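You operate a simulated robot arm through the tools that you are given. There is no shell and no other tool.

You run a simulated robot arm. Do the job below in one go: nothing can be reset, and whatever is moved stays where it is left.

JOB
Grip the drilled bar in the tail vise and tap its dowels flush.
Fine: the bar lies between the brass peg and the stop; use the mallet and put it back. Set down upright: wooden mallet.
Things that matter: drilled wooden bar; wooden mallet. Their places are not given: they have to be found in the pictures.

The check looks at the end state, three seconds after you hand in, the way a careful person would. Anything else that was tipped, shoved, dropped, spilled or broken makes it a failure.

ROBOT AND FRAMES
A 7-joint arm with a two-finger parallel gripper, fixed in place. Base frame: the origin is at the foot of the arm, x ahead of it, y to its left, z up. Units: mm, rad, N and s.
Its first joint turns from -2.304 to 2.304 rad. Payload 3.91 kg.
Tool frame: the origin (TCP) lies between the finger pads and is the grasp point; the fingertips stand 30 mm ahead of it; z points along the fingers, y is the line along which they close. The gripper opens to 110 mm. The fingers are 20 mm wide and 10 mm thick; the gripper's body (48 by 112 mm) begins 55 mm behind the TCP.
Orientation is that of the tool frame in the base frame, as [roll, pitch, yaw] about the fixed x, y, z axes, in that order (R = Rz(yaw) Ry(pitch) Rx(roll)). With the fingers straight down and closing along the base's y, the tool's x points along the base's -x, its y along +y and its z along -z.

CONTROLS
- The arm moves only by the tool move_arm. Its arguments are lists of equal length, an entry for each row: "dp": the shift along the tool's x, y, z in mm, a list of three; "delta_rot": the turn, a rotation vector about the tool's x, y, z in degrees, a list of three; "claw": the finger opening in mm, from 0 to 110. In form: {"dp": [[tx, ty, tz], ...], "delta_rot": [[ax, ay, az], ...], "claw": [claw, ...]}. A call has 1 to 20 rows; each row shifts and turns the commanded pose from where the row before left it, along the tool's axes as they then stand. A row lasts 0.2 s, in which the tool goes at most 50 mm and 0.15 rad; a call with a longer step from one row to the next is refused whole, and so is a gripper value outside its range. Where a pose cannot be reached the arm comes as near as it can. A force on the tool above 50 N (or 10 N above the force at the start of the call, whichever is more), or a blocked arm, ends the call early, and 0.2 s more pass. The fingers move at their own pace (about 108 mm/s each) and stop on an object; they squeeze with about 31 N. The grip force told is the motor's: it shows also when the fingers shut on nothing. Time passes only in rows, and 0.2 s behind the last, so rows that do not move let the fingers close. It gives the time, the measured TCP pose, the force on the tool (base axes), the opening and the grip force at its end, in the units of the frame above (readings bear some noise), with the torque about the TCP (base axes, N m) and any sound that the robot's microphone picked up.
- Cameras (640 x 400 px; columns grow to the right, rows downward): "scene" is fixed at [48.8, 649.3, 1438.1]; the picture's right is [0.02, -1.00, 0.00], its down [-0.70, -0.01, -0.71] and it looks along [0.71, 0.01, -0.70] (base axes); focal length 245 px, centre (320, 200). "wrist" rides on the gripper at [72, 17, -103] in the tool frame; the picture's right is [-0.23, 0.97, 0.00], its down [-0.76, -0.18, -0.62] and it looks along [-0.61, -0.14, 0.78] (tool axes); focal length 222 px, centre (320, 200).
- snapshot(camera): a new picture of that camera. No time passes.
- locate(camera, pixels): for up to 12 pixels [column, row] of the newest picture of that camera ("zoom" is the newest enlarged one), the place [x, y, z] in the base frame of the surface seen there, good to about 2 mm. No time passes.
- enlarge(camera, box): a new picture of the part [left, top, right, bottom] of that camera's present view, enlarged. No time passes.
- job_done(): hands the job in; it is judged then, once.

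Open the gripper and draw the arm clear of the work before you hand the job in, unless the task says otherwise.

The tools are called as a command line: name --argument value ..., lists and objects as JSON in quotes. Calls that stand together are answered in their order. move_arm: Moves the arm, as the interface text tells. Its arguments: {"type":"object","properties":{"dp":{"type":"array"},"delta_rot":{"type":"array"},"claw":{"type":"array"}},"required":["dp","delta_rot","claw"]} The other tools are called the same way: snapshot (camera) takes a picture; locate (camera, pixels) gives the place of the surface under pixels of a picture; enlarge (camera, box) takes an enlarged picture of a part of a camera's view; job_done () hands the job in.

At the start:

```text
time_s: 0.0
tcp_pos: [365.4, 425.1, 1250.3]
tool_rot: [3.141, 0.0, 3.14]
wrist_force: [-0.6, 0.4, 0.0]
moment: [-0.01, 0.04, 0.01]
grip_width: 109.9
gripper_force: 0.1
```

scene: 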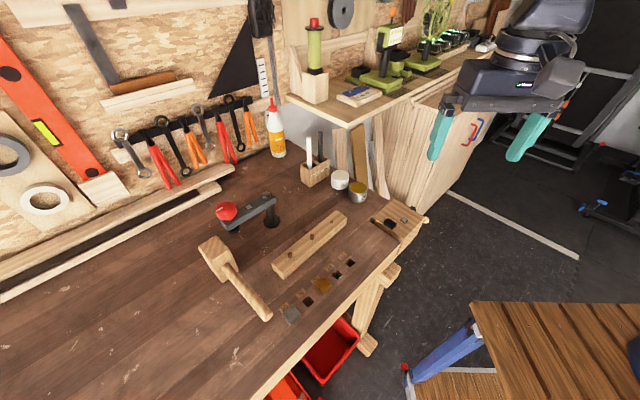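
wrist: 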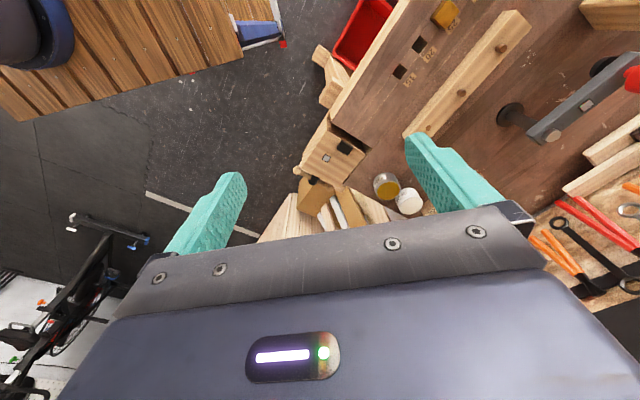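

The scene view shows the bar near (310,245), the mallet near (235,280), and what looks like a tail vise near (400,225). I'll enlarge these regions to see the details.

enlarge --camera "scene" --box '[180, 180, 440, 342]'

enlarge --camera "wrist" --box '[280, 0, 640, 225]'

```text
2.46 times, centred on (310, 261) of scene
```

zoom: 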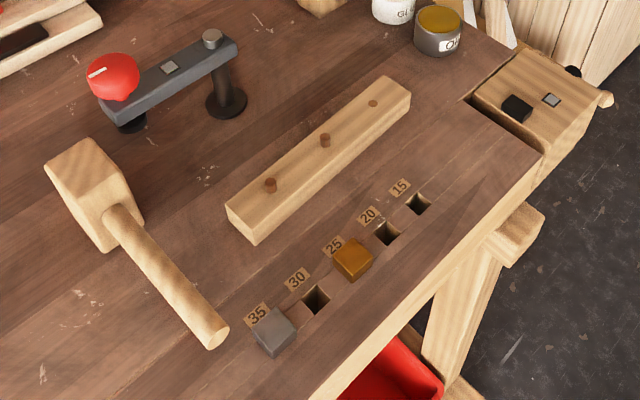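

```text
1.78 times, centred on (460, 112) of wrist
```

zoom: 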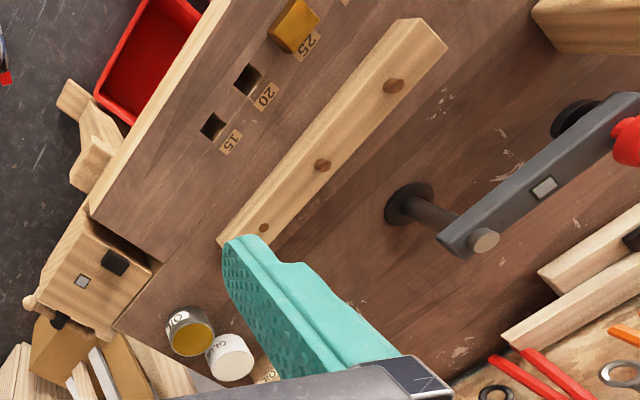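

I'll measure key points: bar corners, pegs, holes, vise features, mallet and holdfast.

enlarge --camera "scene" --box '[180, 180, 440, 342]'

locate --camera "zoom" --pixels '[[229, 208], [252, 226], [394, 79], [409, 92], [270, 182], [325, 137], [373, 103], [351, 258], [276, 325], [418, 203], [386, 233], [316, 300]]'

locate --camera "zoom" --pixels '[[518, 106], [551, 99], [500, 60], [590, 92], [545, 140], [475, 98], [542, 158], [605, 99], [573, 71], [170, 67], [212, 37], [110, 70]]'

locate --camera "zoom" --pixels '[[88, 140], [48, 170], [102, 205], [130, 180], [120, 215], [217, 335], [165, 275], [440, 20], [395, 8], [480, 160], [350, 370], [230, 100]]'

```text
2.46 times, centred on (310, 261) of scene
```

zoom: 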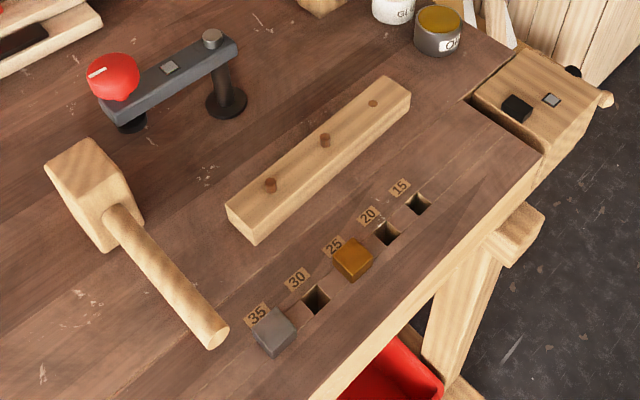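

```text
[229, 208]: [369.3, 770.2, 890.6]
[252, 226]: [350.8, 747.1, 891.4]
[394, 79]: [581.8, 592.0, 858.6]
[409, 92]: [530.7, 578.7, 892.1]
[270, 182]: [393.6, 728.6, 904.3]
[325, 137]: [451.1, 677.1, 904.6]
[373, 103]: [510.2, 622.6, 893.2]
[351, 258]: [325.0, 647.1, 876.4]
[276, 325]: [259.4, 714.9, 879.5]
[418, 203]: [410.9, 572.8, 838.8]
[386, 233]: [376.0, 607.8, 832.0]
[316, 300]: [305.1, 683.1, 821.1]
```

```text
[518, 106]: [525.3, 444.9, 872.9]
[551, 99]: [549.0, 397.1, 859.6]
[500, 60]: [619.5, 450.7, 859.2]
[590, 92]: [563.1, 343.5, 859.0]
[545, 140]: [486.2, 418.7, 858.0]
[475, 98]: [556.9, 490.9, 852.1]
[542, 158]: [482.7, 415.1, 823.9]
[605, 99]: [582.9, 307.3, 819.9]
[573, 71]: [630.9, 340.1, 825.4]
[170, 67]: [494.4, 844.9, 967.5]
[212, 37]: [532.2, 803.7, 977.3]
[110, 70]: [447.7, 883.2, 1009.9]
```

```text
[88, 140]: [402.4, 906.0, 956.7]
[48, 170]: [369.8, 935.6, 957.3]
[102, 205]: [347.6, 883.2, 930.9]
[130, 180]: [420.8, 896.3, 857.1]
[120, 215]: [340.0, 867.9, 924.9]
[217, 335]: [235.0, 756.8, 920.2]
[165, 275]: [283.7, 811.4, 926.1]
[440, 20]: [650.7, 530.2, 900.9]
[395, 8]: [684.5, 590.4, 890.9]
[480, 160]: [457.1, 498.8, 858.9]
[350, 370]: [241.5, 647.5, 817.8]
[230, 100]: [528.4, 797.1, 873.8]
```

The brass peg is in hole "25" and the bar measures about 246–250 mm, so the peg may already match it. I'll bring the wrist camera down toward the vise for a closer look at its mechanism.

move_arm --dp '[[-8, 0, 40], [-8, 0, 40], [-8, 0, 40], [-8, 0, 40], [-8, 0, 40]]' --delta_rot '[[0, 0, 0], [0, 0, 0], [0, 0, 0], [0, 0, 0], [0, 0, 0]]' --claw '[110, 110, 110, 110, 110]'

snapshot --camera "wrist"

snapshot --camera "scene"

```text
time_s: 1.2
tcp_pos: [403.7, 424.0, 1050.6]
tool_rot: [3.141, 0.0, -3.141]
wrist_force: [0.2, 0.1, 0.5]
moment: [-0.01, -0.05, 0.02]
grip_width: 109.8
gripper_force: 0.2
```

```text
taken
```

wrist: 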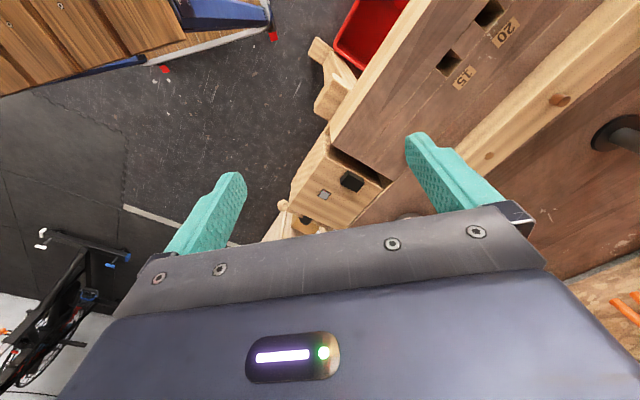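

```text
taken
```

scene: 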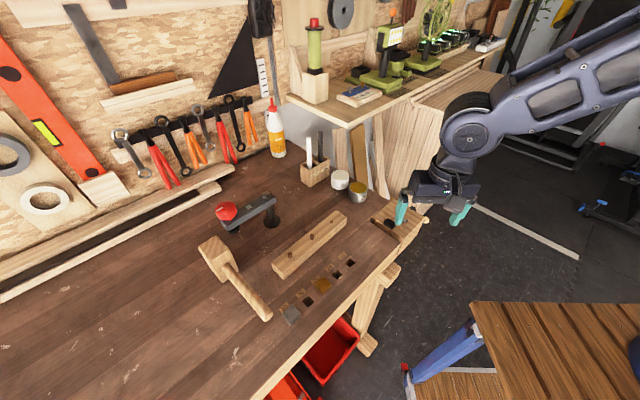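

The vise is at about (335,185) in the wrist view. I'll enlarge it.

enlarge --camera "wrist" --box '[260, 100, 420, 240]'

enlarge --camera "scene" --box '[350, 180, 450, 260]'

enlarge --camera "wrist" --box '[380, 0, 640, 180]'

```text
2.86 times, centred on (340, 170) of wrist
```

zoom: 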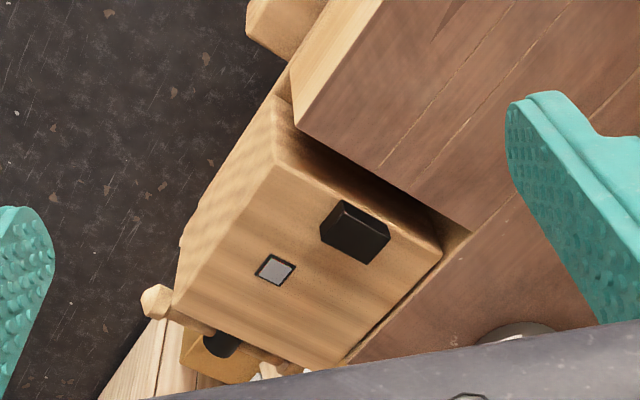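

```text
5.00 times, centred on (400, 220) of scene
```

zoom: 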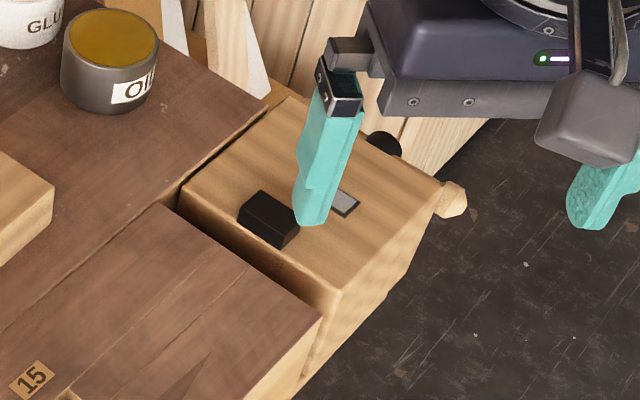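

```text
2.22 times, centred on (510, 90) of wrist
```

zoom: 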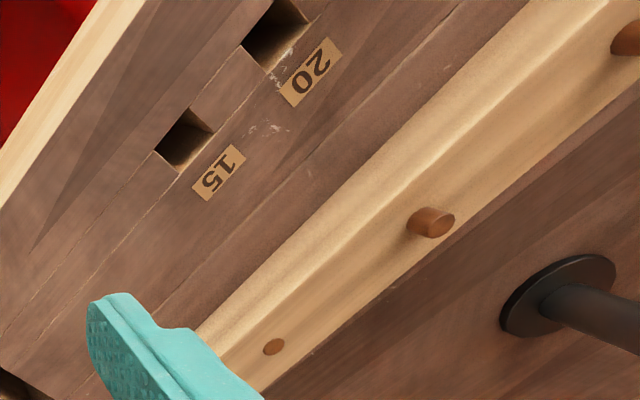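

The vise has a sliding block with a black dog (stop) at its end; a grey square on it matches one on the red-knobbed lever. I'll move over the bar and pegs to inspect those next.

move_arm --dp '[[20.6, 37.6, -13.3], [20.6, 37.6, -13.3], [20.6, 37.6, -13.3], [20.6, 37.6, -13.3], [20.6, 37.6, -13.3], [20.6, 37.6, -13.3]]' --delta_rot '[[0, 0, 0], [0, 0, 0], [0, 0, 0], [0, 0, 0], [0, 0, 0], [0, 0, 0]]' --claw '[110, 110, 110, 110, 110, 110]'

snapshot --camera "wrist"

enlarge --camera "scene" --box '[350, 180, 450, 260]'

```text
time_s: 2.6
tcp_pos: [282.4, 651.7, 1130.7]
tool_rot: [-3.141, -0.001, -3.141]
wrist_force: [0.7, -0.3, 0.4]
moment: [0.06, 0.06, 0.02]
grip_width: 110.1
gripper_force: 0.2
```

```text
taken
```

wrist: 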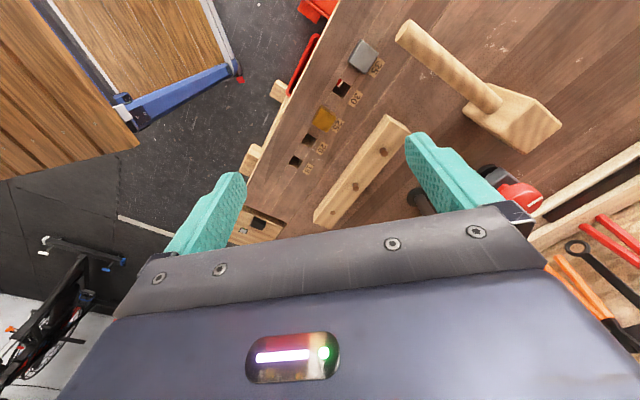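

```text
5.00 times, centred on (400, 220) of scene
```

zoom: 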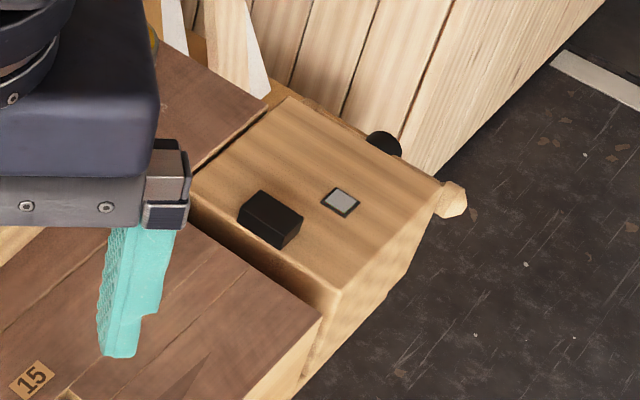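

The bar, pegs and labels show around (340,130) in the wrist view. I'll enlarge and locate the points there.

enlarge --camera "wrist" --box '[220, 20, 540, 230]'

enlarge --camera "wrist" --box '[230, 100, 420, 245]'

```text
1.90 times, centred on (380, 125) of wrist
```

zoom: 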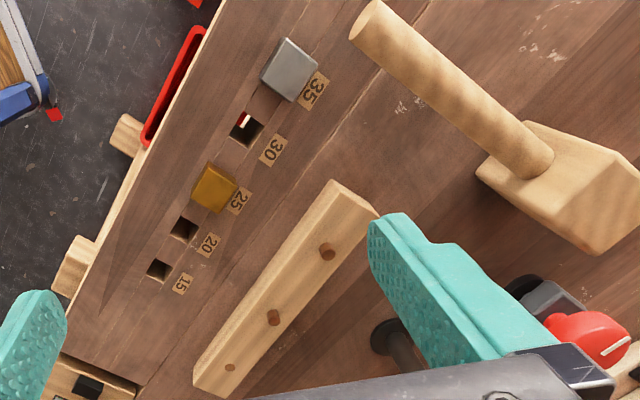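

```text
2.76 times, centred on (325, 172) of wrist
```

zoom: 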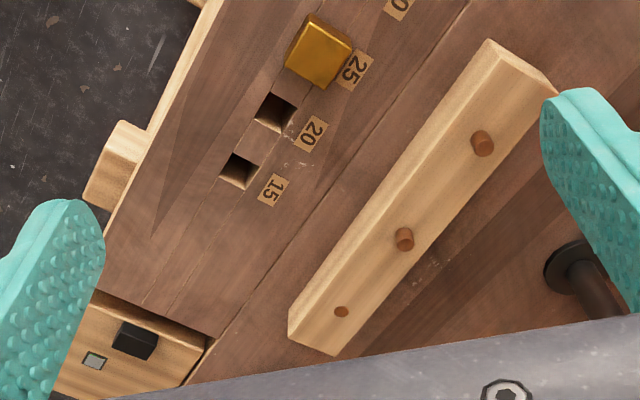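

locate --camera "zoom" --pixels '[[486, 41], [524, 92], [553, 86], [289, 309], [334, 353], [290, 337], [482, 143], [404, 239], [341, 311], [467, 160], [300, 325], [500, 65]]'

locate --camera "zoom" --pixels '[[314, 18], [290, 48], [352, 48], [328, 82], [319, 55], [275, 112], [238, 170], [134, 340], [95, 360], [257, 118], [114, 345], [150, 320]]'

```text
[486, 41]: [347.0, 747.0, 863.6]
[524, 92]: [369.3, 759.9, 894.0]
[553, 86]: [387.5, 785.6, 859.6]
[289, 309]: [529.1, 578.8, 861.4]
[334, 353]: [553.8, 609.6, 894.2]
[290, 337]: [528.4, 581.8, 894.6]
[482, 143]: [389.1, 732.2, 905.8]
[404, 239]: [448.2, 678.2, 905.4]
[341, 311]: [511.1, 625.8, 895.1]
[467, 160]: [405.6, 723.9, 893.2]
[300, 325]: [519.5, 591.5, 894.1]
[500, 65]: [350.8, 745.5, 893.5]
```

```text
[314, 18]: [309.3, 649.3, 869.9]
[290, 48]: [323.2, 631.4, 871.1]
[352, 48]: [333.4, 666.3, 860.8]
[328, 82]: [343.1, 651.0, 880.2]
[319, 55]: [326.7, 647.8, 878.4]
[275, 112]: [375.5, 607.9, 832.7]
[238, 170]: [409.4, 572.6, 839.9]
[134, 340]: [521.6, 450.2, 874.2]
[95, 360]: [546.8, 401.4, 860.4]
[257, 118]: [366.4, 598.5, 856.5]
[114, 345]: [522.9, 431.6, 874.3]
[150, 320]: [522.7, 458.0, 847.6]
```

The bar is ~246 × 37 × 35 mm, with two dowels standing about 11 mm proud at (390,731) and (449,678). The third is flush. Next I look at the red-knobbed lever.

move_arm --dp '[[-6, 36, -2], [-6, 36, -2], [-6, 36, -2], [-6, 36, -2], [-6, 36, -2]]' --delta_rot '[[0, 0, 0], [0, 0, 0], [0, 0, 0], [0, 0, 0], [0, 0, 0]]' --claw '[110, 110, 110, 110, 110]'

snapshot --camera "wrist"

enlarge --camera "scene" --box '[190, 170, 310, 250]'

```text
time_s: 3.8
tcp_pos: [311.0, 829.6, 1141.9]
tool_rot: [3.139, 0.001, -3.141]
wrist_force: [0.9, -0.1, 2.0]
moment: [0.03, 0.06, 0.01]
grip_width: 110.2
gripper_force: 0.1
```

```text
taken
```

wrist: 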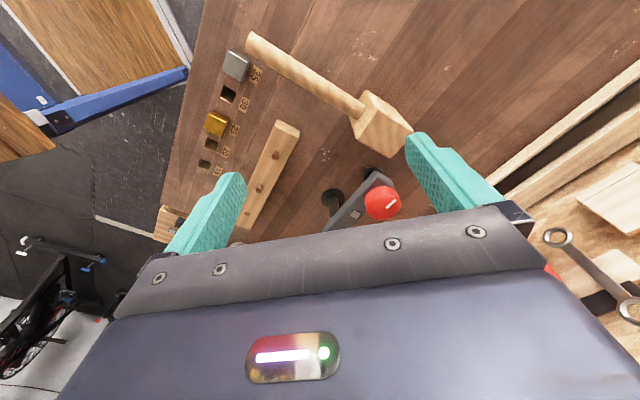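

```text
5.00 times, centred on (250, 210) of scene
```

zoom: 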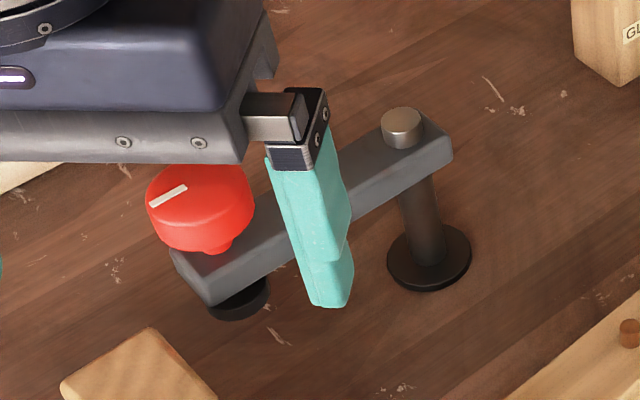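

The lever is a clamp-like arm on a post, with a red knob bearing a white line. I'll enlarge it in the wrist view.

enlarge --camera "wrist" --box '[300, 140, 430, 235]'

enlarge --camera "wrist" --box '[140, 20, 420, 240]'

```text
4.21 times, centred on (365, 188) of wrist
```

zoom: 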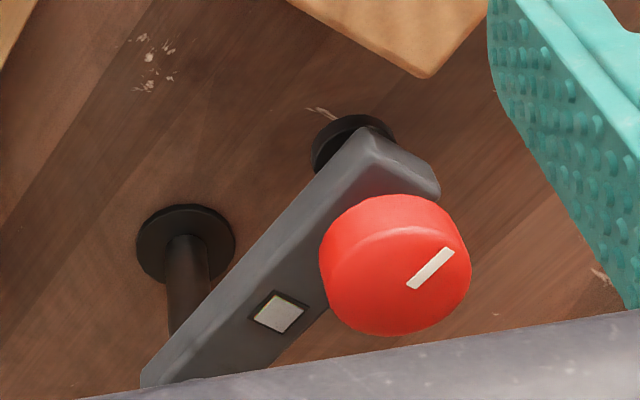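

```text
1.82 times, centred on (280, 130) of wrist
```

zoom: 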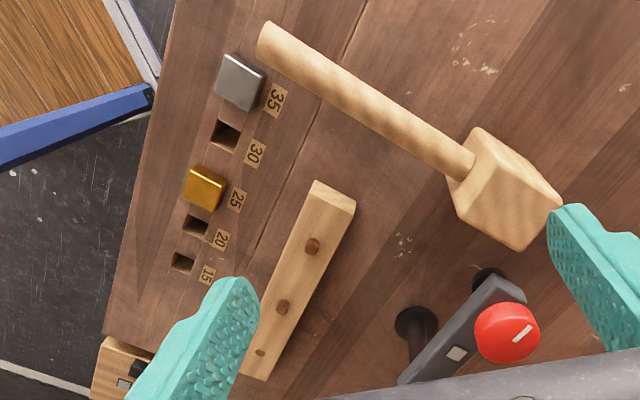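

Nothing obviously links the holdfast to the vise yet. I'll go around to the vise's outer end to see its handle, first translating and then yawing the wrist.

move_arm --dp '[[-10.5, -40.25, 7.8], [-10.5, -40.25, 7.8], [-10.5, -40.25, 7.8], [-10.5, -40.25, 7.8], [-10.5, -40.25, 7.8], [-10.5, -40.25, 7.8], [-10.5, -40.25, 7.8], [-10.5, -40.25, 7.8], [-10.5, -40.25, 7.8], [-10.5, -40.25, 7.8], [-10.5, -40.25, 7.8], [-10.5, -40.25, 7.8], [-10.5, -40.25, 7.8], [-10.5, -40.25, 7.8], [-10.5, -40.25, 7.8], [-10.5, -40.25, 7.8]]' --delta_rot '[[0, 0, 0], [0, 0, 0], [0, 0, 0], [0, 0, 0], [0, 0, 0], [0, 0, 0], [0, 0, 0], [0, 0, 0], [0, 0, 0], [0, 0, 0], [0, 0, 0], [0, 0, 0], [0, 0, 0], [0, 0, 0], [0, 0, 0], [0, 0, 0]]' --claw '[110, 110, 110, 110, 110, 110, 110, 110, 110, 110, 110, 110, 110, 110, 110, 110]'

move_arm --dp '[[0, 0, 0], [0, 0, 0], [0, 0, 0], [0, 0, 0], [0, 0, 0], [0, 0, 0], [0, 0, 0], [0, 0, 0]]' --delta_rot '[[0, 0, -7.75], [0, 0, -7.75], [0, 0, -7.75], [0, 0, -7.75], [0, 0, -7.75], [0, 0, -7.75], [0, 0, -7.75], [0, 0, -7.75]]' --claw '[110, 110, 110, 110, 110, 110, 110, 110]'

snapshot --camera "wrist"

```text
time_s: 7.2
tcp_pos: [479.0, 187.6, 1016.5]
tool_rot: [-3.14, 0.0, -3.14]
wrist_force: [-0.4, 0.3, 0.0]
moment: [-0.03, 0.0, -0.03]
grip_width: 109.9
gripper_force: 0.2
```

```text
time_s: 9.0
tcp_pos: [479.0, 188.8, 1015.4]
tool_rot: [3.141, 0.001, -2.058]
wrist_force: [-0.8, -0.4, 0.0]
moment: [0.02, 0.02, -0.03]
grip_width: 109.9
gripper_force: 0.1
```

```text
taken
```

wrist: 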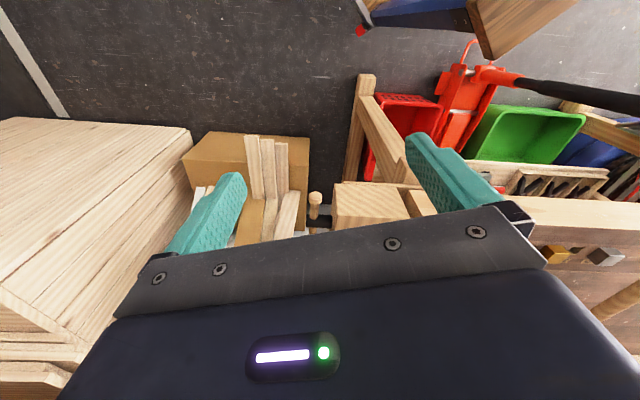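

The vise end with its handle shows at about (318,205). I'll enlarge it.

enlarge --camera "wrist" --box '[280, 165, 420, 245]'

locate --camera "wrist" --pixels '[[315, 196], [316, 213], [325, 210], [326, 225], [350, 186], [395, 187]]'

```text
4.57 times, centred on (350, 205) of wrist
```

zoom: 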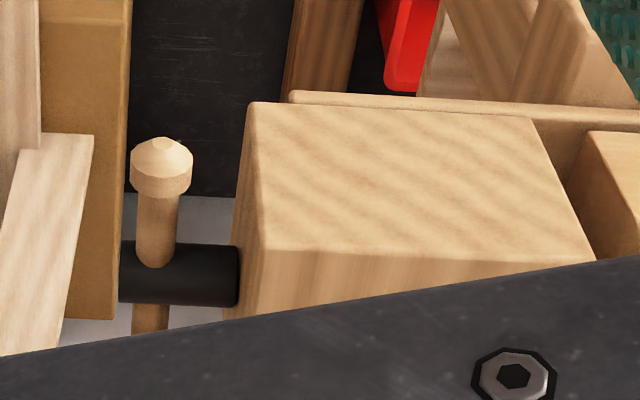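

```text
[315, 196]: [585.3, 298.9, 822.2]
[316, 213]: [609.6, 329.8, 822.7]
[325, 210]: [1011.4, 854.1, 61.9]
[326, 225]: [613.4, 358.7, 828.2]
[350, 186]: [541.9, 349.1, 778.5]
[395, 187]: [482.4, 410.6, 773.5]
```

The vise has a black screw boss with a horizontal wooden tommy bar through it. I'll measure those features and the nearby obstacles.

locate --camera "zoom" --pixels '[[160, 150], [160, 185], [155, 230], [157, 262], [130, 270], [225, 265], [150, 315], [250, 110], [262, 245], [238, 215], [60, 150], [110, 200]]'

locate --camera "wrist" --pixels '[[252, 140], [265, 142], [281, 148], [200, 140], [300, 140], [185, 180], [305, 190], [100, 125], [20, 150], [180, 125], [280, 200], [250, 205]]'

```text
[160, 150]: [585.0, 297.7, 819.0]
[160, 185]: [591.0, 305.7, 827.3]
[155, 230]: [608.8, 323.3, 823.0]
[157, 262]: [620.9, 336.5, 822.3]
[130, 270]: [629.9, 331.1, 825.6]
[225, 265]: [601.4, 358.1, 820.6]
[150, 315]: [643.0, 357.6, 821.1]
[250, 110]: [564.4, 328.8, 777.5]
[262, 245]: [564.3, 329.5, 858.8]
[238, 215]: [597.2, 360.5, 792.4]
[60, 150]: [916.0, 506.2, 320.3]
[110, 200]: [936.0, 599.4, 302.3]
```

```text
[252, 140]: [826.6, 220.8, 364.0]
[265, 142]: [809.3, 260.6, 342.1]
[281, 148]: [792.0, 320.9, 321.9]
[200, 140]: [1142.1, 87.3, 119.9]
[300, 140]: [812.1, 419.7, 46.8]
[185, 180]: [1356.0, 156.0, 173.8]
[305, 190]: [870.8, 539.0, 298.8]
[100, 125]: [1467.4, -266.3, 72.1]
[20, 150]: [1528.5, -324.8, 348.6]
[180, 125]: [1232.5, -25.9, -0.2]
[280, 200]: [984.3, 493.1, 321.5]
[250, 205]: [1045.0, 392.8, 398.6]
```

The space outside the vise is free (obstacles are below z≈400), and the boss with tommy bar crosses near (623,337,813). First I'll place the bar, so I yaw the gripper to match it and move over the bar's centre at about (451,677).

move_arm --dp '[[0, 0, 0], [0, 0, 0], [0, 0, 0], [0, 0, 0], [0, 0, 0], [0, 0, 0], [0, 0, 0], [0, 0, 0], [0, 0, 0], [0, 0, 0], [0, 0, 0], [0, 0, 0], [0, 0, 0]]' --delta_rot '[[0, 0, 8.05], [0, 0, 8.05], [0, 0, 8.05], [0, 0, 8.05], [0, 0, 8.05], [0, 0, 8.05], [0, 0, 8.05], [0, 0, 8.05], [0, 0, 8.05], [0, 0, 8.05], [0, 0, 8.05], [0, 0, 8.05], [0, 0, 8.05]]' --claw '[110, 110, 110, 110, 110, 110, 110, 110, 110, 110, 110, 110, 110]'

move_arm --dp '[[31.9, 31, -1.4], [31.9, 31, -1.4], [31.9, 31, -1.4], [31.9, 31, -1.4], [31.9, 31, -1.4], [31.9, 31, -1.4], [31.9, 31, -1.4], [31.9, 31, -1.4], [31.9, 31, -1.4], [31.9, 31, -1.4], [31.9, 31, -1.4]]' --delta_rot '[[0, 0, 0], [0, 0, 0], [0, 0, 0], [0, 0, 0], [0, 0, 0], [0, 0, 0], [0, 0, 0], [0, 0, 0], [0, 0, 0], [0, 0, 0], [0, 0, 0]]' --claw '[110, 110, 110, 110, 110, 110, 110, 110, 110, 110, 110]'

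snapshot --camera "wrist"

snapshot --camera "scene"

```text
time_s: 11.8
tcp_pos: [477.5, 187.7, 1015.2]
tool_rot: [3.141, 0.0, 2.397]
wrist_force: [-0.2, 0.5, -0.4]
moment: [0.02, 0.0, 0.02]
grip_width: 109.9
gripper_force: 0.2
```

```text
time_s: 14.2
tcp_pos: [455.2, 677.4, 1032.3]
tool_rot: [3.141, -0.001, 2.398]
wrist_force: [0.4, -0.4, 0.8]
moment: [0.03, -0.01, 0.03]
grip_width: 110.0
gripper_force: 0.0
```

```text
taken
```

wrist: 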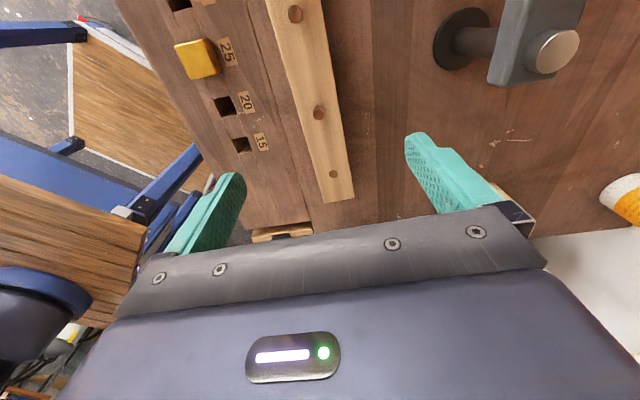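

```text
taken
```

scene: 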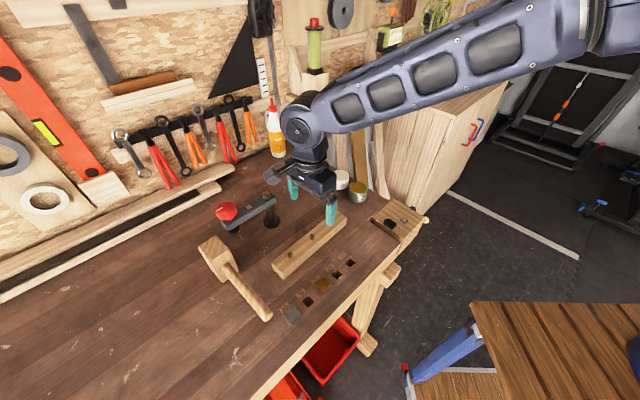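

The gripper is over the bar. I'll measure the bar more precisely from this view.

enlarge --camera "wrist" --box '[160, 0, 420, 215]'

locate --camera "wrist" --pixels '[[272, 30], [285, 70], [298, 110], [311, 150], [325, 30], [332, 70], [340, 110], [347, 150], [322, 199], [354, 195], [318, 108], [333, 174]]'

locate --camera "wrist" --pixels '[[211, 42], [219, 72], [190, 80], [176, 46], [226, 105], [243, 145], [250, 232], [310, 232], [295, 12], [130, 10], [250, 215], [312, 222]]'

```text
1.86 times, centred on (290, 108) of wrist
```

zoom: 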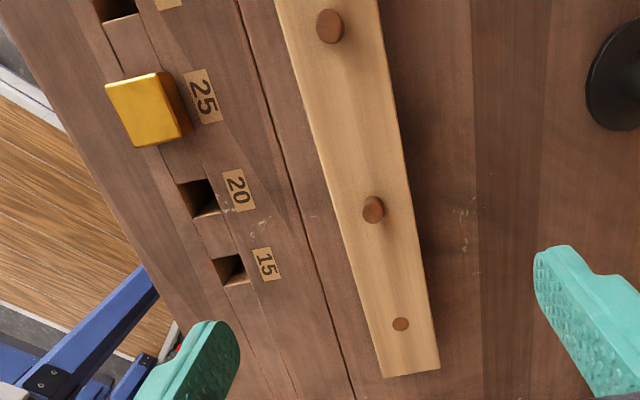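

```text
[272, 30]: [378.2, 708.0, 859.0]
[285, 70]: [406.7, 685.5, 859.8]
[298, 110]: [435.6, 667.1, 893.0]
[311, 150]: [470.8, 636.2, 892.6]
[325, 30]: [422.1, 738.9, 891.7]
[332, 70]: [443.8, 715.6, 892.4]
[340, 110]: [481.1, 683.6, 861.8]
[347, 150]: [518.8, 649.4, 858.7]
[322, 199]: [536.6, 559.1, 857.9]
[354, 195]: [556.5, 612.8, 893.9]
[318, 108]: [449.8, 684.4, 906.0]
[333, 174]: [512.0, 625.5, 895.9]
```

```text
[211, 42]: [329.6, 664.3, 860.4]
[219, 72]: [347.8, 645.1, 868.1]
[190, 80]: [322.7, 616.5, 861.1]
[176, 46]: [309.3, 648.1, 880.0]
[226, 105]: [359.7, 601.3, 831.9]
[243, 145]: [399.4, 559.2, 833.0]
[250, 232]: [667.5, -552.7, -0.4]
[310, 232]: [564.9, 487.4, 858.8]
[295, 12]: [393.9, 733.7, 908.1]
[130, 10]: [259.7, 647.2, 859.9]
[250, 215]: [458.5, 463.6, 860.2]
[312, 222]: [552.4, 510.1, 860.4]
```

I now take the bar's centre as (451,679) with angle −42.3°, and the bench at z≈859.5. I descend around it with open fingers.

move_arm --dp '[[2, -0.7, 34], [2.2, -0.7, 34], [0, 0, 34], [0, 0, 20], [0, 0, 13], [0, 0, 0]]' --delta_rot '[[0, 0, 0], [0, 0, 0], [0, 0, 0], [0, 0, 0], [0, 0, 0], [0, 0, 0]]' --claw '[110, 110, 110, 110, 110, 110]'

snapshot --camera "wrist"

```text
time_s: 15.6
tcp_pos: [449.4, 678.5, 894.5]
tool_rot: [-3.142, 0.001, 2.397]
wrist_force: [0.5, 0.1, 0.4]
moment: [0.01, -0.02, -0.03]
grip_width: 109.6
gripper_force: 0.1
```

```text
taken
```

wrist: 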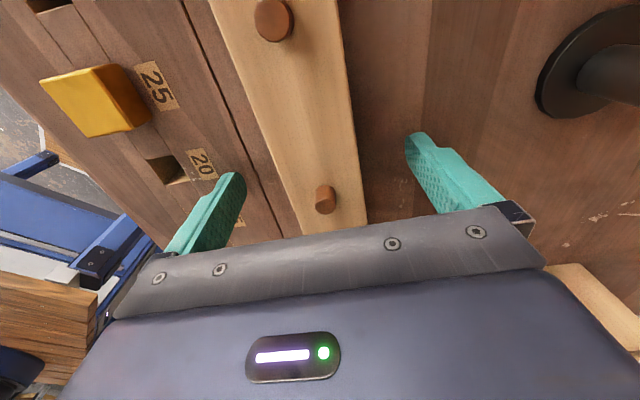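

The bar sits between the fingers, with the middle dowel at (326,198). I close the grip.

move_arm --dp '[[0, 0, 0], [0, 0, 0], [0, 0, 0], [0, 0, 0]]' --delta_rot '[[0, 0, 0], [0, 0, 0], [0, 0, 0], [0, 0, 0]]' --claw '[60, 30, 20, 20]'

snapshot --camera "wrist"

```text
time_s: 16.6
tcp_pos: [449.7, 679.3, 893.9]
tool_rot: [3.141, -0.001, 2.396]
wrist_force: [0.0, 0.4, 2.1]
moment: [0.02, -0.01, 0.14]
grip_width: 43.8
gripper_force: 30.5
```

```text
taken
```

wrist: 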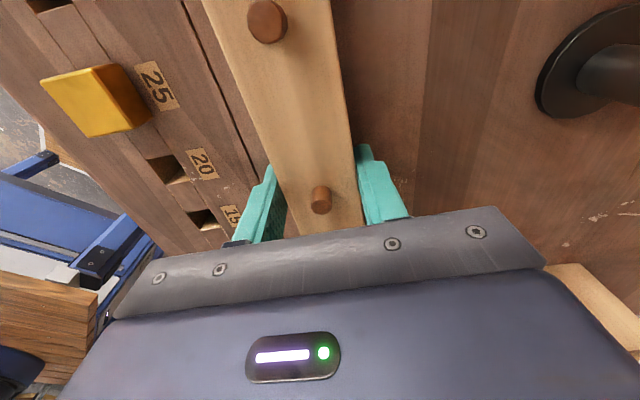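

The grip holds at 43.8 mm with 30 N. I lift the bar straight up 70 mm.

move_arm --dp '[[0, 0, -10], [0, 0, -20], [0, 0, -20], [0, 0, -20], [0, 0, 0]]' --delta_rot '[[0, 0, 0], [0, 0, 0], [0, 0, 0], [0, 0, 0], [0, 0, 0]]' --claw '[20, 20, 20, 20, 20]'

snapshot --camera "wrist"

enlarge --camera "scene" --box '[270, 190, 430, 330]'

```text
time_s: 17.8
tcp_pos: [448.7, 679.1, 964.8]
tool_rot: [3.141, -0.001, 2.398]
wrist_force: [0.7, -0.6, -2.2]
moment: [-0.02, 0.01, -0.01]
grip_width: 43.8
gripper_force: 30.9
```

```text
taken
```

wrist: 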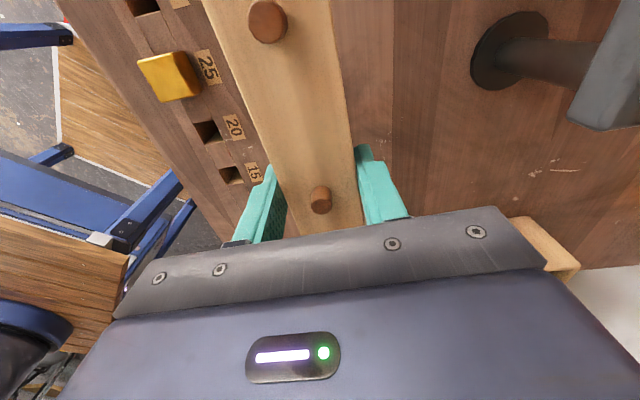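

```text
2.86 times, centred on (350, 260) of scene
```

zoom: 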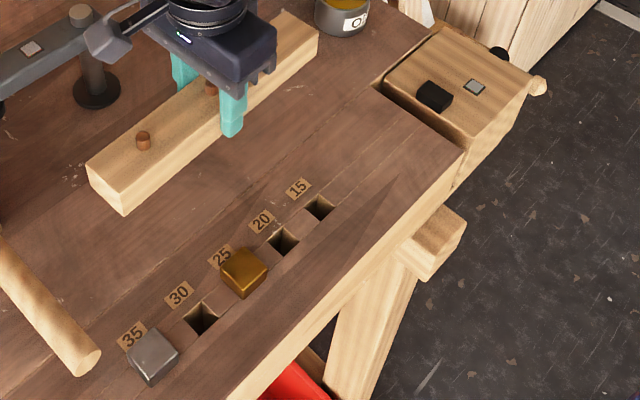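

The bar is lifted level. I'll zoom in on the brass peg and the vise stop to measure them precisely.

enlarge --camera "scene" --box '[355, 190, 425, 234]'

locate --camera "zoom" --pixels '[[400, 320], [500, 150]]'

```text
9.09 times, centred on (390, 212) of scene
```

zoom: 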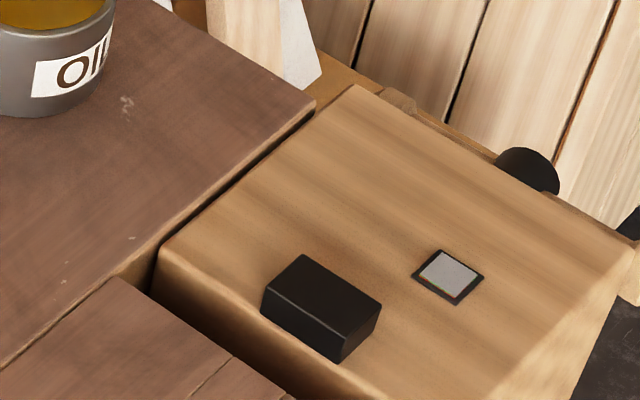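

```text
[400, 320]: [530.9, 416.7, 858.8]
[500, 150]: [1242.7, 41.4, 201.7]
```

I'll locate the stop's top corners and its front face.

locate --camera "zoom" --pixels '[[303, 259], [376, 303], [342, 331], [269, 289], [264, 308], [335, 355], [300, 330], [322, 297], [398, 100], [160, 262], [230, 358], [160, 290]]'

enlarge --camera "scene" --box '[275, 240, 375, 330]'

```text
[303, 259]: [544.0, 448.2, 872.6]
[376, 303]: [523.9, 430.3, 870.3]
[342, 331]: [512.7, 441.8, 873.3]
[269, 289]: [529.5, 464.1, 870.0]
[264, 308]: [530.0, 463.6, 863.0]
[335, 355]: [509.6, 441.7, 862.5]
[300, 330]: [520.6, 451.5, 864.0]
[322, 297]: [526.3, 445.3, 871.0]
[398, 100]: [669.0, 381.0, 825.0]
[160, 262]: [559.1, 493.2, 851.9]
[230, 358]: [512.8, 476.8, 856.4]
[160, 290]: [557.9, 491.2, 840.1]
```

```text
4.44 times, centred on (325, 285) of scene
```

zoom: 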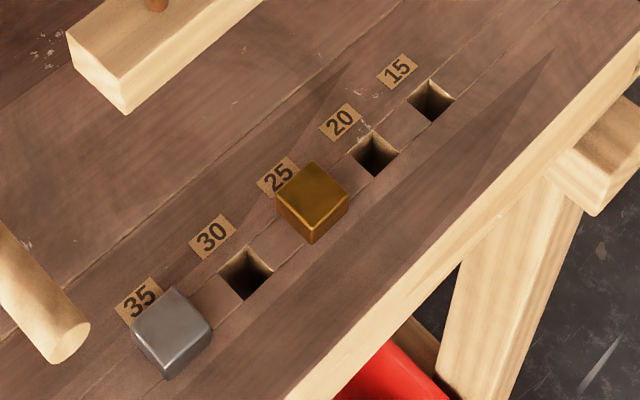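

locate --camera "zoom" --pixels '[[313, 164], [346, 195], [310, 222], [279, 195], [313, 192], [330, 225], [345, 210], [250, 180], [390, 185], [290, 395], [440, 255], [595, 115]]'

locate --camera "zoom" --pixels '[[181, 288], [208, 326], [168, 358], [136, 330], [172, 322], [431, 79], [454, 99], [432, 121], [408, 99], [374, 131], [400, 152], [374, 177]]'

```text
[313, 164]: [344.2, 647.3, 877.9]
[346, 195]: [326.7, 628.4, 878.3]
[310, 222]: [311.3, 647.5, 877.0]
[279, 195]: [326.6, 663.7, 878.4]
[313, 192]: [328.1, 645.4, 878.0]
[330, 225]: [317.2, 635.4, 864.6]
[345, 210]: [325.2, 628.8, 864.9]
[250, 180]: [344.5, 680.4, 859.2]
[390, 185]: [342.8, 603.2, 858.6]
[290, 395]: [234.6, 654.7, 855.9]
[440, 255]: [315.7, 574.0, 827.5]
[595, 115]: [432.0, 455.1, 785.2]
```

```text
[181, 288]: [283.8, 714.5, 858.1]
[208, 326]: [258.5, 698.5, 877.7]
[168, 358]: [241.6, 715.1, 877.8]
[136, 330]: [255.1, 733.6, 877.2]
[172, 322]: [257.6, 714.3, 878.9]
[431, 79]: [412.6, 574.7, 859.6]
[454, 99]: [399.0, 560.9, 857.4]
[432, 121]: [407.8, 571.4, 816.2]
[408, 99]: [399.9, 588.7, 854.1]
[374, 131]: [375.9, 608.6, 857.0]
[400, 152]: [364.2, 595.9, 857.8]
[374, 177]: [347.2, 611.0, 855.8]
```

Brass peg face and stop face are about 261 mm apart along a −45° line, so the bar fits with ~12 mm slack. I'll measure the held bar's ends to know its centre relative to the TCP.

enlarge --camera "scene" --box '[285, 185, 365, 255]'

```text
5.71 times, centred on (325, 220) of scene
```

zoom: 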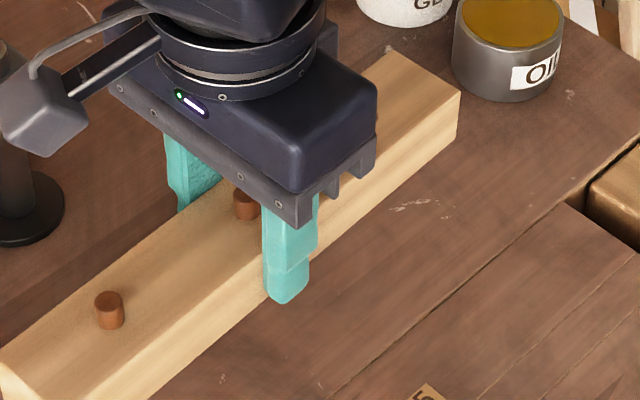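

enlarge --camera "scene" --box '[280, 180, 370, 270]'

locate --camera "scene" --pixels '[[342, 200], [365, 202], [340, 195]]'

```text
4.44 times, centred on (325, 225) of scene
```

zoom: 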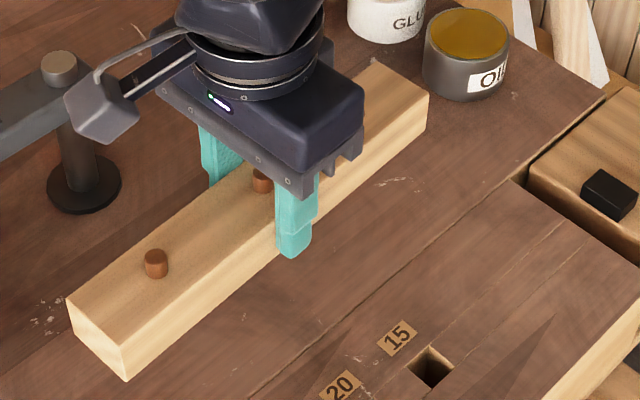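

```text
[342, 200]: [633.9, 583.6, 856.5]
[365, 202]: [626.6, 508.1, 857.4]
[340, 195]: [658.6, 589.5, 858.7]
```

I locate the bar's top corners and dowels in this zoom.

locate --camera "zoom" --pixels '[[69, 299], [121, 345], [376, 68], [426, 97], [155, 252], [262, 175], [160, 318], [350, 153], [98, 320], [401, 83], [120, 340], [424, 102]]'

```text
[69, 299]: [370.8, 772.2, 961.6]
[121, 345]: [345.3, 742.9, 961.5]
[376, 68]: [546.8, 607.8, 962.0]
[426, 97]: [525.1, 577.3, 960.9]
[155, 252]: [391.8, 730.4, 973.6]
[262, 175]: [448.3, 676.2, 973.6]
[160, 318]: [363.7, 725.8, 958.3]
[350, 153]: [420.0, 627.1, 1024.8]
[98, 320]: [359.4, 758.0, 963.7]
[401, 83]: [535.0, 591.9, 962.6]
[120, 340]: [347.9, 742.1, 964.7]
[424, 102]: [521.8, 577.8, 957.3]
```

Bar centre is ~1.6 mm ahead of the TCP along its length. I'll rotate to −45° and shift over the slot: target TCP about (427.2, 546.6).

move_arm --dp '[[0, 0, 0], [-15.7, -21.8, 0], [-15.7, -21.8, 0], [-15.7, -21.8, 0], [-15.7, -21.8, 0], [-15.7, -21.7, 0], [0, 0, 0]]' --delta_rot '[[0, 0, 2.4], [0, 0, 0], [0, 0, 0], [0, 0, 0], [0, 0, 0], [0, 0, 0], [0, 0, 0]]' --claw '[20, 20, 20, 20, 20, 20, 20]'

snapshot --camera "wrist"

enlarge --camera "scene" --box '[290, 180, 430, 300]'

```text
time_s: 19.4
tcp_pos: [423.8, 545.7, 966.7]
tool_rot: [3.14, 0.0, 2.356]
wrist_force: [0.8, 0.0, -2.1]
moment: [0.01, -0.01, 0.01]
grip_width: 43.9
gripper_force: 31.3
```

```text
taken
```

wrist: 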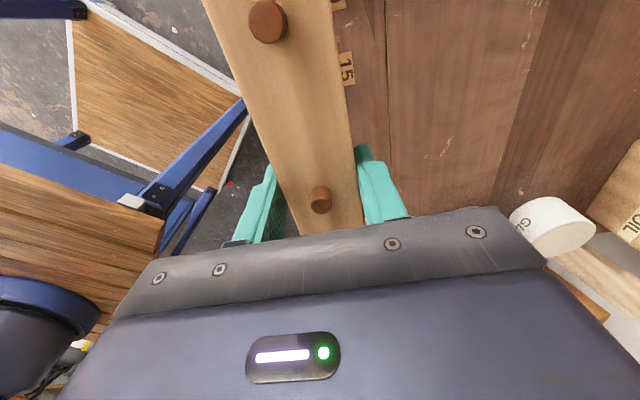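

```text
3.33 times, centred on (360, 240) of scene
```

zoom: 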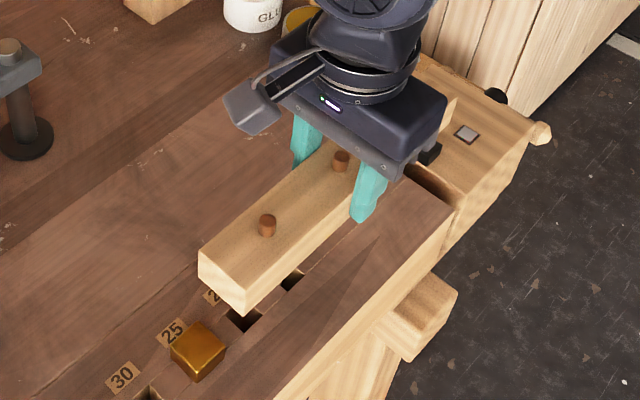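

The bar hangs above the slot. I'll check its end corners against the peg and stop by locating them, and take an idle reading.

locate --camera "zoom" --pixels '[[200, 256], [245, 292], [267, 218], [340, 156], [450, 100], [445, 115], [430, 150], [222, 274]]'

move_arm --dp '[[0, 0, 0], [0, 0, 0]]' --delta_rot '[[0, 0, 0], [0, 0, 0]]' --claw '[20, 20]'

```text
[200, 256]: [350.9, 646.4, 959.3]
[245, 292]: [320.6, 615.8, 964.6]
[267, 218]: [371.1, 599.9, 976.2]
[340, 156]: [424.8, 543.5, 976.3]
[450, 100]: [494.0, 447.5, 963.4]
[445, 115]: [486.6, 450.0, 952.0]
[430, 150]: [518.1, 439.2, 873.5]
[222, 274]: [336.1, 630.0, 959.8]
```

```text
time_s: 20.0
tcp_pos: [424.2, 546.6, 965.5]
tool_rot: [3.141, 0.001, 2.357]
wrist_force: [0.4, -0.6, -2.0]
moment: [-0.02, 0.01, -0.01]
grip_width: 43.8
gripper_force: 30.8
```

Clearance is about 4 mm at the peg side and about 10 mm at the stop side, with a lateral offset of 2.6 mm. I correct slightly and lower to just above the bench.

move_arm --dp '[[-1, 2.5, 0], [0, 0, 20], [0, 0, 20], [0, 0, 20], [0, 0, 5], [0, 0, 2], [0, 0, 0]]' --delta_rot '[[0, 0, 0], [0, 0, 0], [0, 0, 0], [0, 0, 0], [0, 0, 0], [0, 0, 0], [0, 0, 0]]' --claw '[20, 20, 20, 20, 20, 20, 20]'

enlarge --camera "scene" --box '[290, 180, 430, 300]'

snapshot --camera "wrist"

```text
time_s: 21.6
tcp_pos: [427.9, 545.6, 897.0]
tool_rot: [-3.141, 0.002, 2.357]
wrist_force: [-0.2, 0.7, -2.1]
moment: [-0.01, 0.0, 0.0]
grip_width: 43.3
gripper_force: 31.5
```

```text
3.33 times, centred on (360, 240) of scene
```

zoom: 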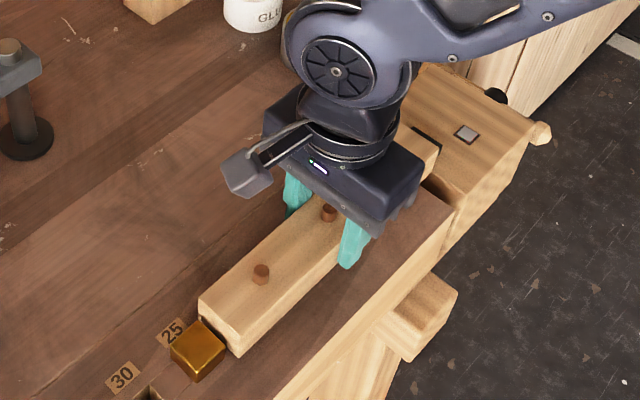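

```text
taken
```

wrist: 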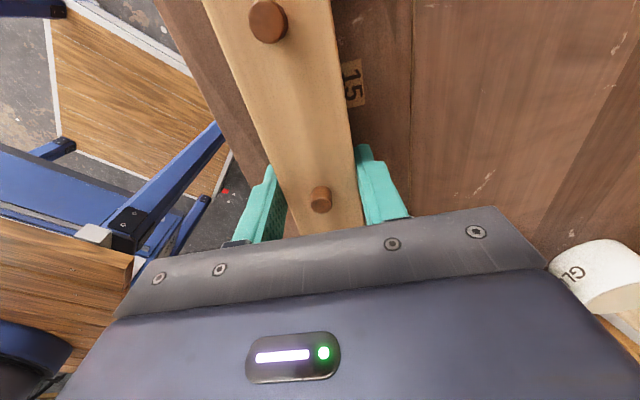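

The bar's end is just clear of the brass peg and fits the slot. I lower the last few millimetres.

move_arm --dp '[[0, 0, 1], [0, 0, 1], [0, 0, 0.7], [0, 0, 0]]' --delta_rot '[[0, 0, 0], [0, 0, 0], [0, 0, 0], [0, 0, 0]]' --claw '[20, 20, 20, 20]'

```text
time_s: 22.6
tcp_pos: [428.4, 545.5, 895.6]
tool_rot: [3.141, 0.0, 2.356]
wrist_force: [-1.0, -0.2, -2.2]
moment: [0.02, 0.0, 0.01]
grip_width: 43.7
gripper_force: 31.0
```

No contact yet (−2.2 N, same as the free weight). I lower a bit more.

move_arm --dp '[[0, 0, 0.7], [0, 0, 0.5], [0, 0, 0]]' --delta_rot '[[0, 0, 0], [0, 0, 0], [0, 0, 0]]' --claw '[20, 20, 20]'

```text
time_s: 23.4
tcp_pos: [428.5, 545.6, 894.5]
tool_rot: [3.141, 0.001, 2.356]
wrist_force: [-0.7, 1.1, -1.6]
moment: [-0.01, -0.01, 0.0]
grip_width: 43.5
gripper_force: 30.8
```

move_arm --dp '[[0, 0, 0.5], [0, 0, 0.3], [0, 0, 0]]' --delta_rot '[[0, 0, 0], [0, 0, 0], [0, 0, 0]]' --claw '[20, 20, 20]'

```text
time_s: 24.2
tcp_pos: [428.2, 546.1, 893.8]
tool_rot: [3.142, 0.001, 2.356]
wrist_force: [3.3, -3.8, 8.3]
moment: [-0.25, -0.04, 0.17]
grip_width: 44.0
gripper_force: 31.2
```

The bar now touches the bench (about +10 N change). I release it and rise.

move_arm --dp '[[0, 0, -0.4], [0, 0, 0], [0, 0, 0], [0, 0, 0]]' --delta_rot '[[0, 0, 0], [0, 0, 0], [0, 0, 0], [0, 0, 0]]' --claw '[40, 60, 75, 75]'

move_arm --dp '[[0, 0, -25], [0, 0, -35], [0, 0, -40], [0, 0, -40]]' --delta_rot '[[0, 0, 0], [0, 0, 0], [0, 0, 0], [0, 0, 0]]' --claw '[75, 75, 75, 75]'

snapshot --camera "scene"

enlarge --camera "scene" --box '[290, 180, 430, 300]'

```text
time_s: 25.2
tcp_pos: [429.1, 545.8, 894.3]
tool_rot: [-3.139, -0.001, 2.356]
wrist_force: [1.4, 0.1, 0.2]
moment: [0.0, 0.01, -0.01]
grip_width: 75.1
gripper_force: 0.1
```

```text
time_s: 26.2
tcp_pos: [428.8, 546.2, 1035.5]
tool_rot: [-3.14, 0.0, 2.355]
wrist_force: [-0.4, -0.1, -0.2]
moment: [-0.01, -0.01, 0.03]
grip_width: 75.1
gripper_force: 0.0
```

```text
taken
```

scene: 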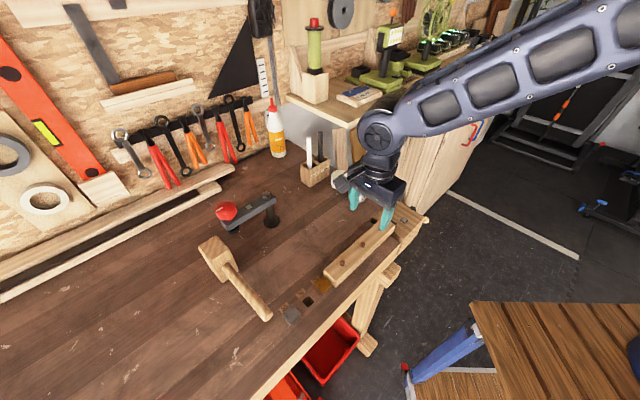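

```text
3.33 times, centred on (360, 240) of scene
```

zoom: 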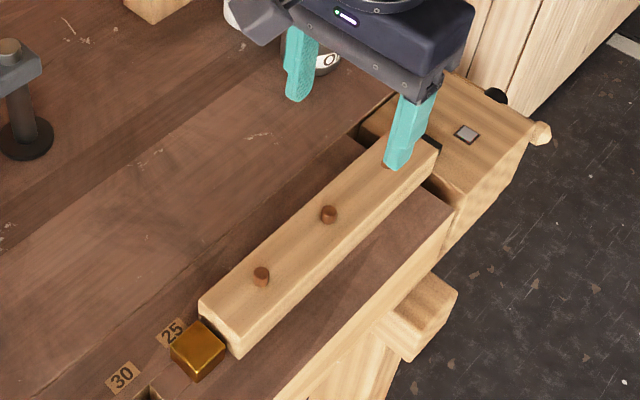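

The bar lies on the bench, free between peg and stop. Now for the vise screw: I retreat outward along the bench line past the vise, staying high.

move_arm --dp '[[-42.3, -0.6, -2.5], [-42.3, -0.6, -2.5], [-42.3, -0.6, -2.5], [-42.3, -0.6, -2.5], [-42.3, -0.6, -2.5], [-42.3, -0.6, -2.5], [-42.3, -0.6, -2.5], [-42.3, -0.6, -2.5], [-42.3, -0.6, -2.5], [-42.3, -0.6, -2.5]]' --delta_rot '[[0, 0, 0], [0, 0, 0], [0, 0, 0], [0, 0, 0], [0, 0, 0], [0, 0, 0], [0, 0, 0], [0, 0, 0], [0, 0, 0], [0, 0, 0]]' --claw '[75, 75, 75, 75, 75, 75, 75, 75, 75, 75]'

move_arm --dp '[[0, 0, 0], [0, 0, 0], [0, 0, 0], [0, 0, 0], [0, 0, 0], [0, 0, 0]]' --delta_rot '[[0, 8, 0], [0, 8, 0], [0, 8, 0], [0, 8, 0], [0, 8, 0], [0, 8, 0]]' --claw '[75, 75, 75, 75, 75, 75]'

snapshot --camera "wrist"

snapshot --camera "scene"

```text
time_s: 28.4
tcp_pos: [721.1, 242.3, 1060.6]
tool_rot: [3.14, 0.002, 2.358]
wrist_force: [-0.4, 0.7, -0.3]
moment: [-0.06, 0.0, 0.0]
grip_width: 75.4
gripper_force: 0.1
```

```text
time_s: 29.8
tcp_pos: [723.4, 242.6, 1060.1]
tool_rot: [3.14, -0.841, 2.359]
wrist_force: [-1.3, 0.6, -0.1]
moment: [-0.03, -0.05, 0.04]
grip_width: 75.1
gripper_force: 0.0
```

```text
taken
```

wrist: 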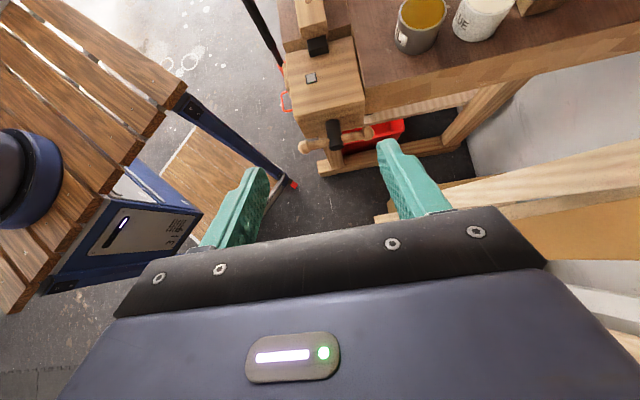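

```text
taken
```

scene: 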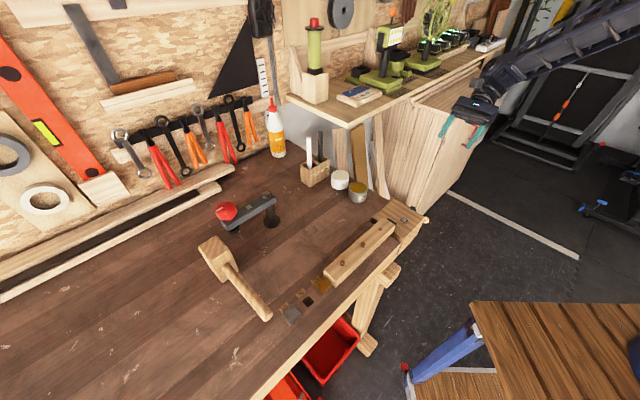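

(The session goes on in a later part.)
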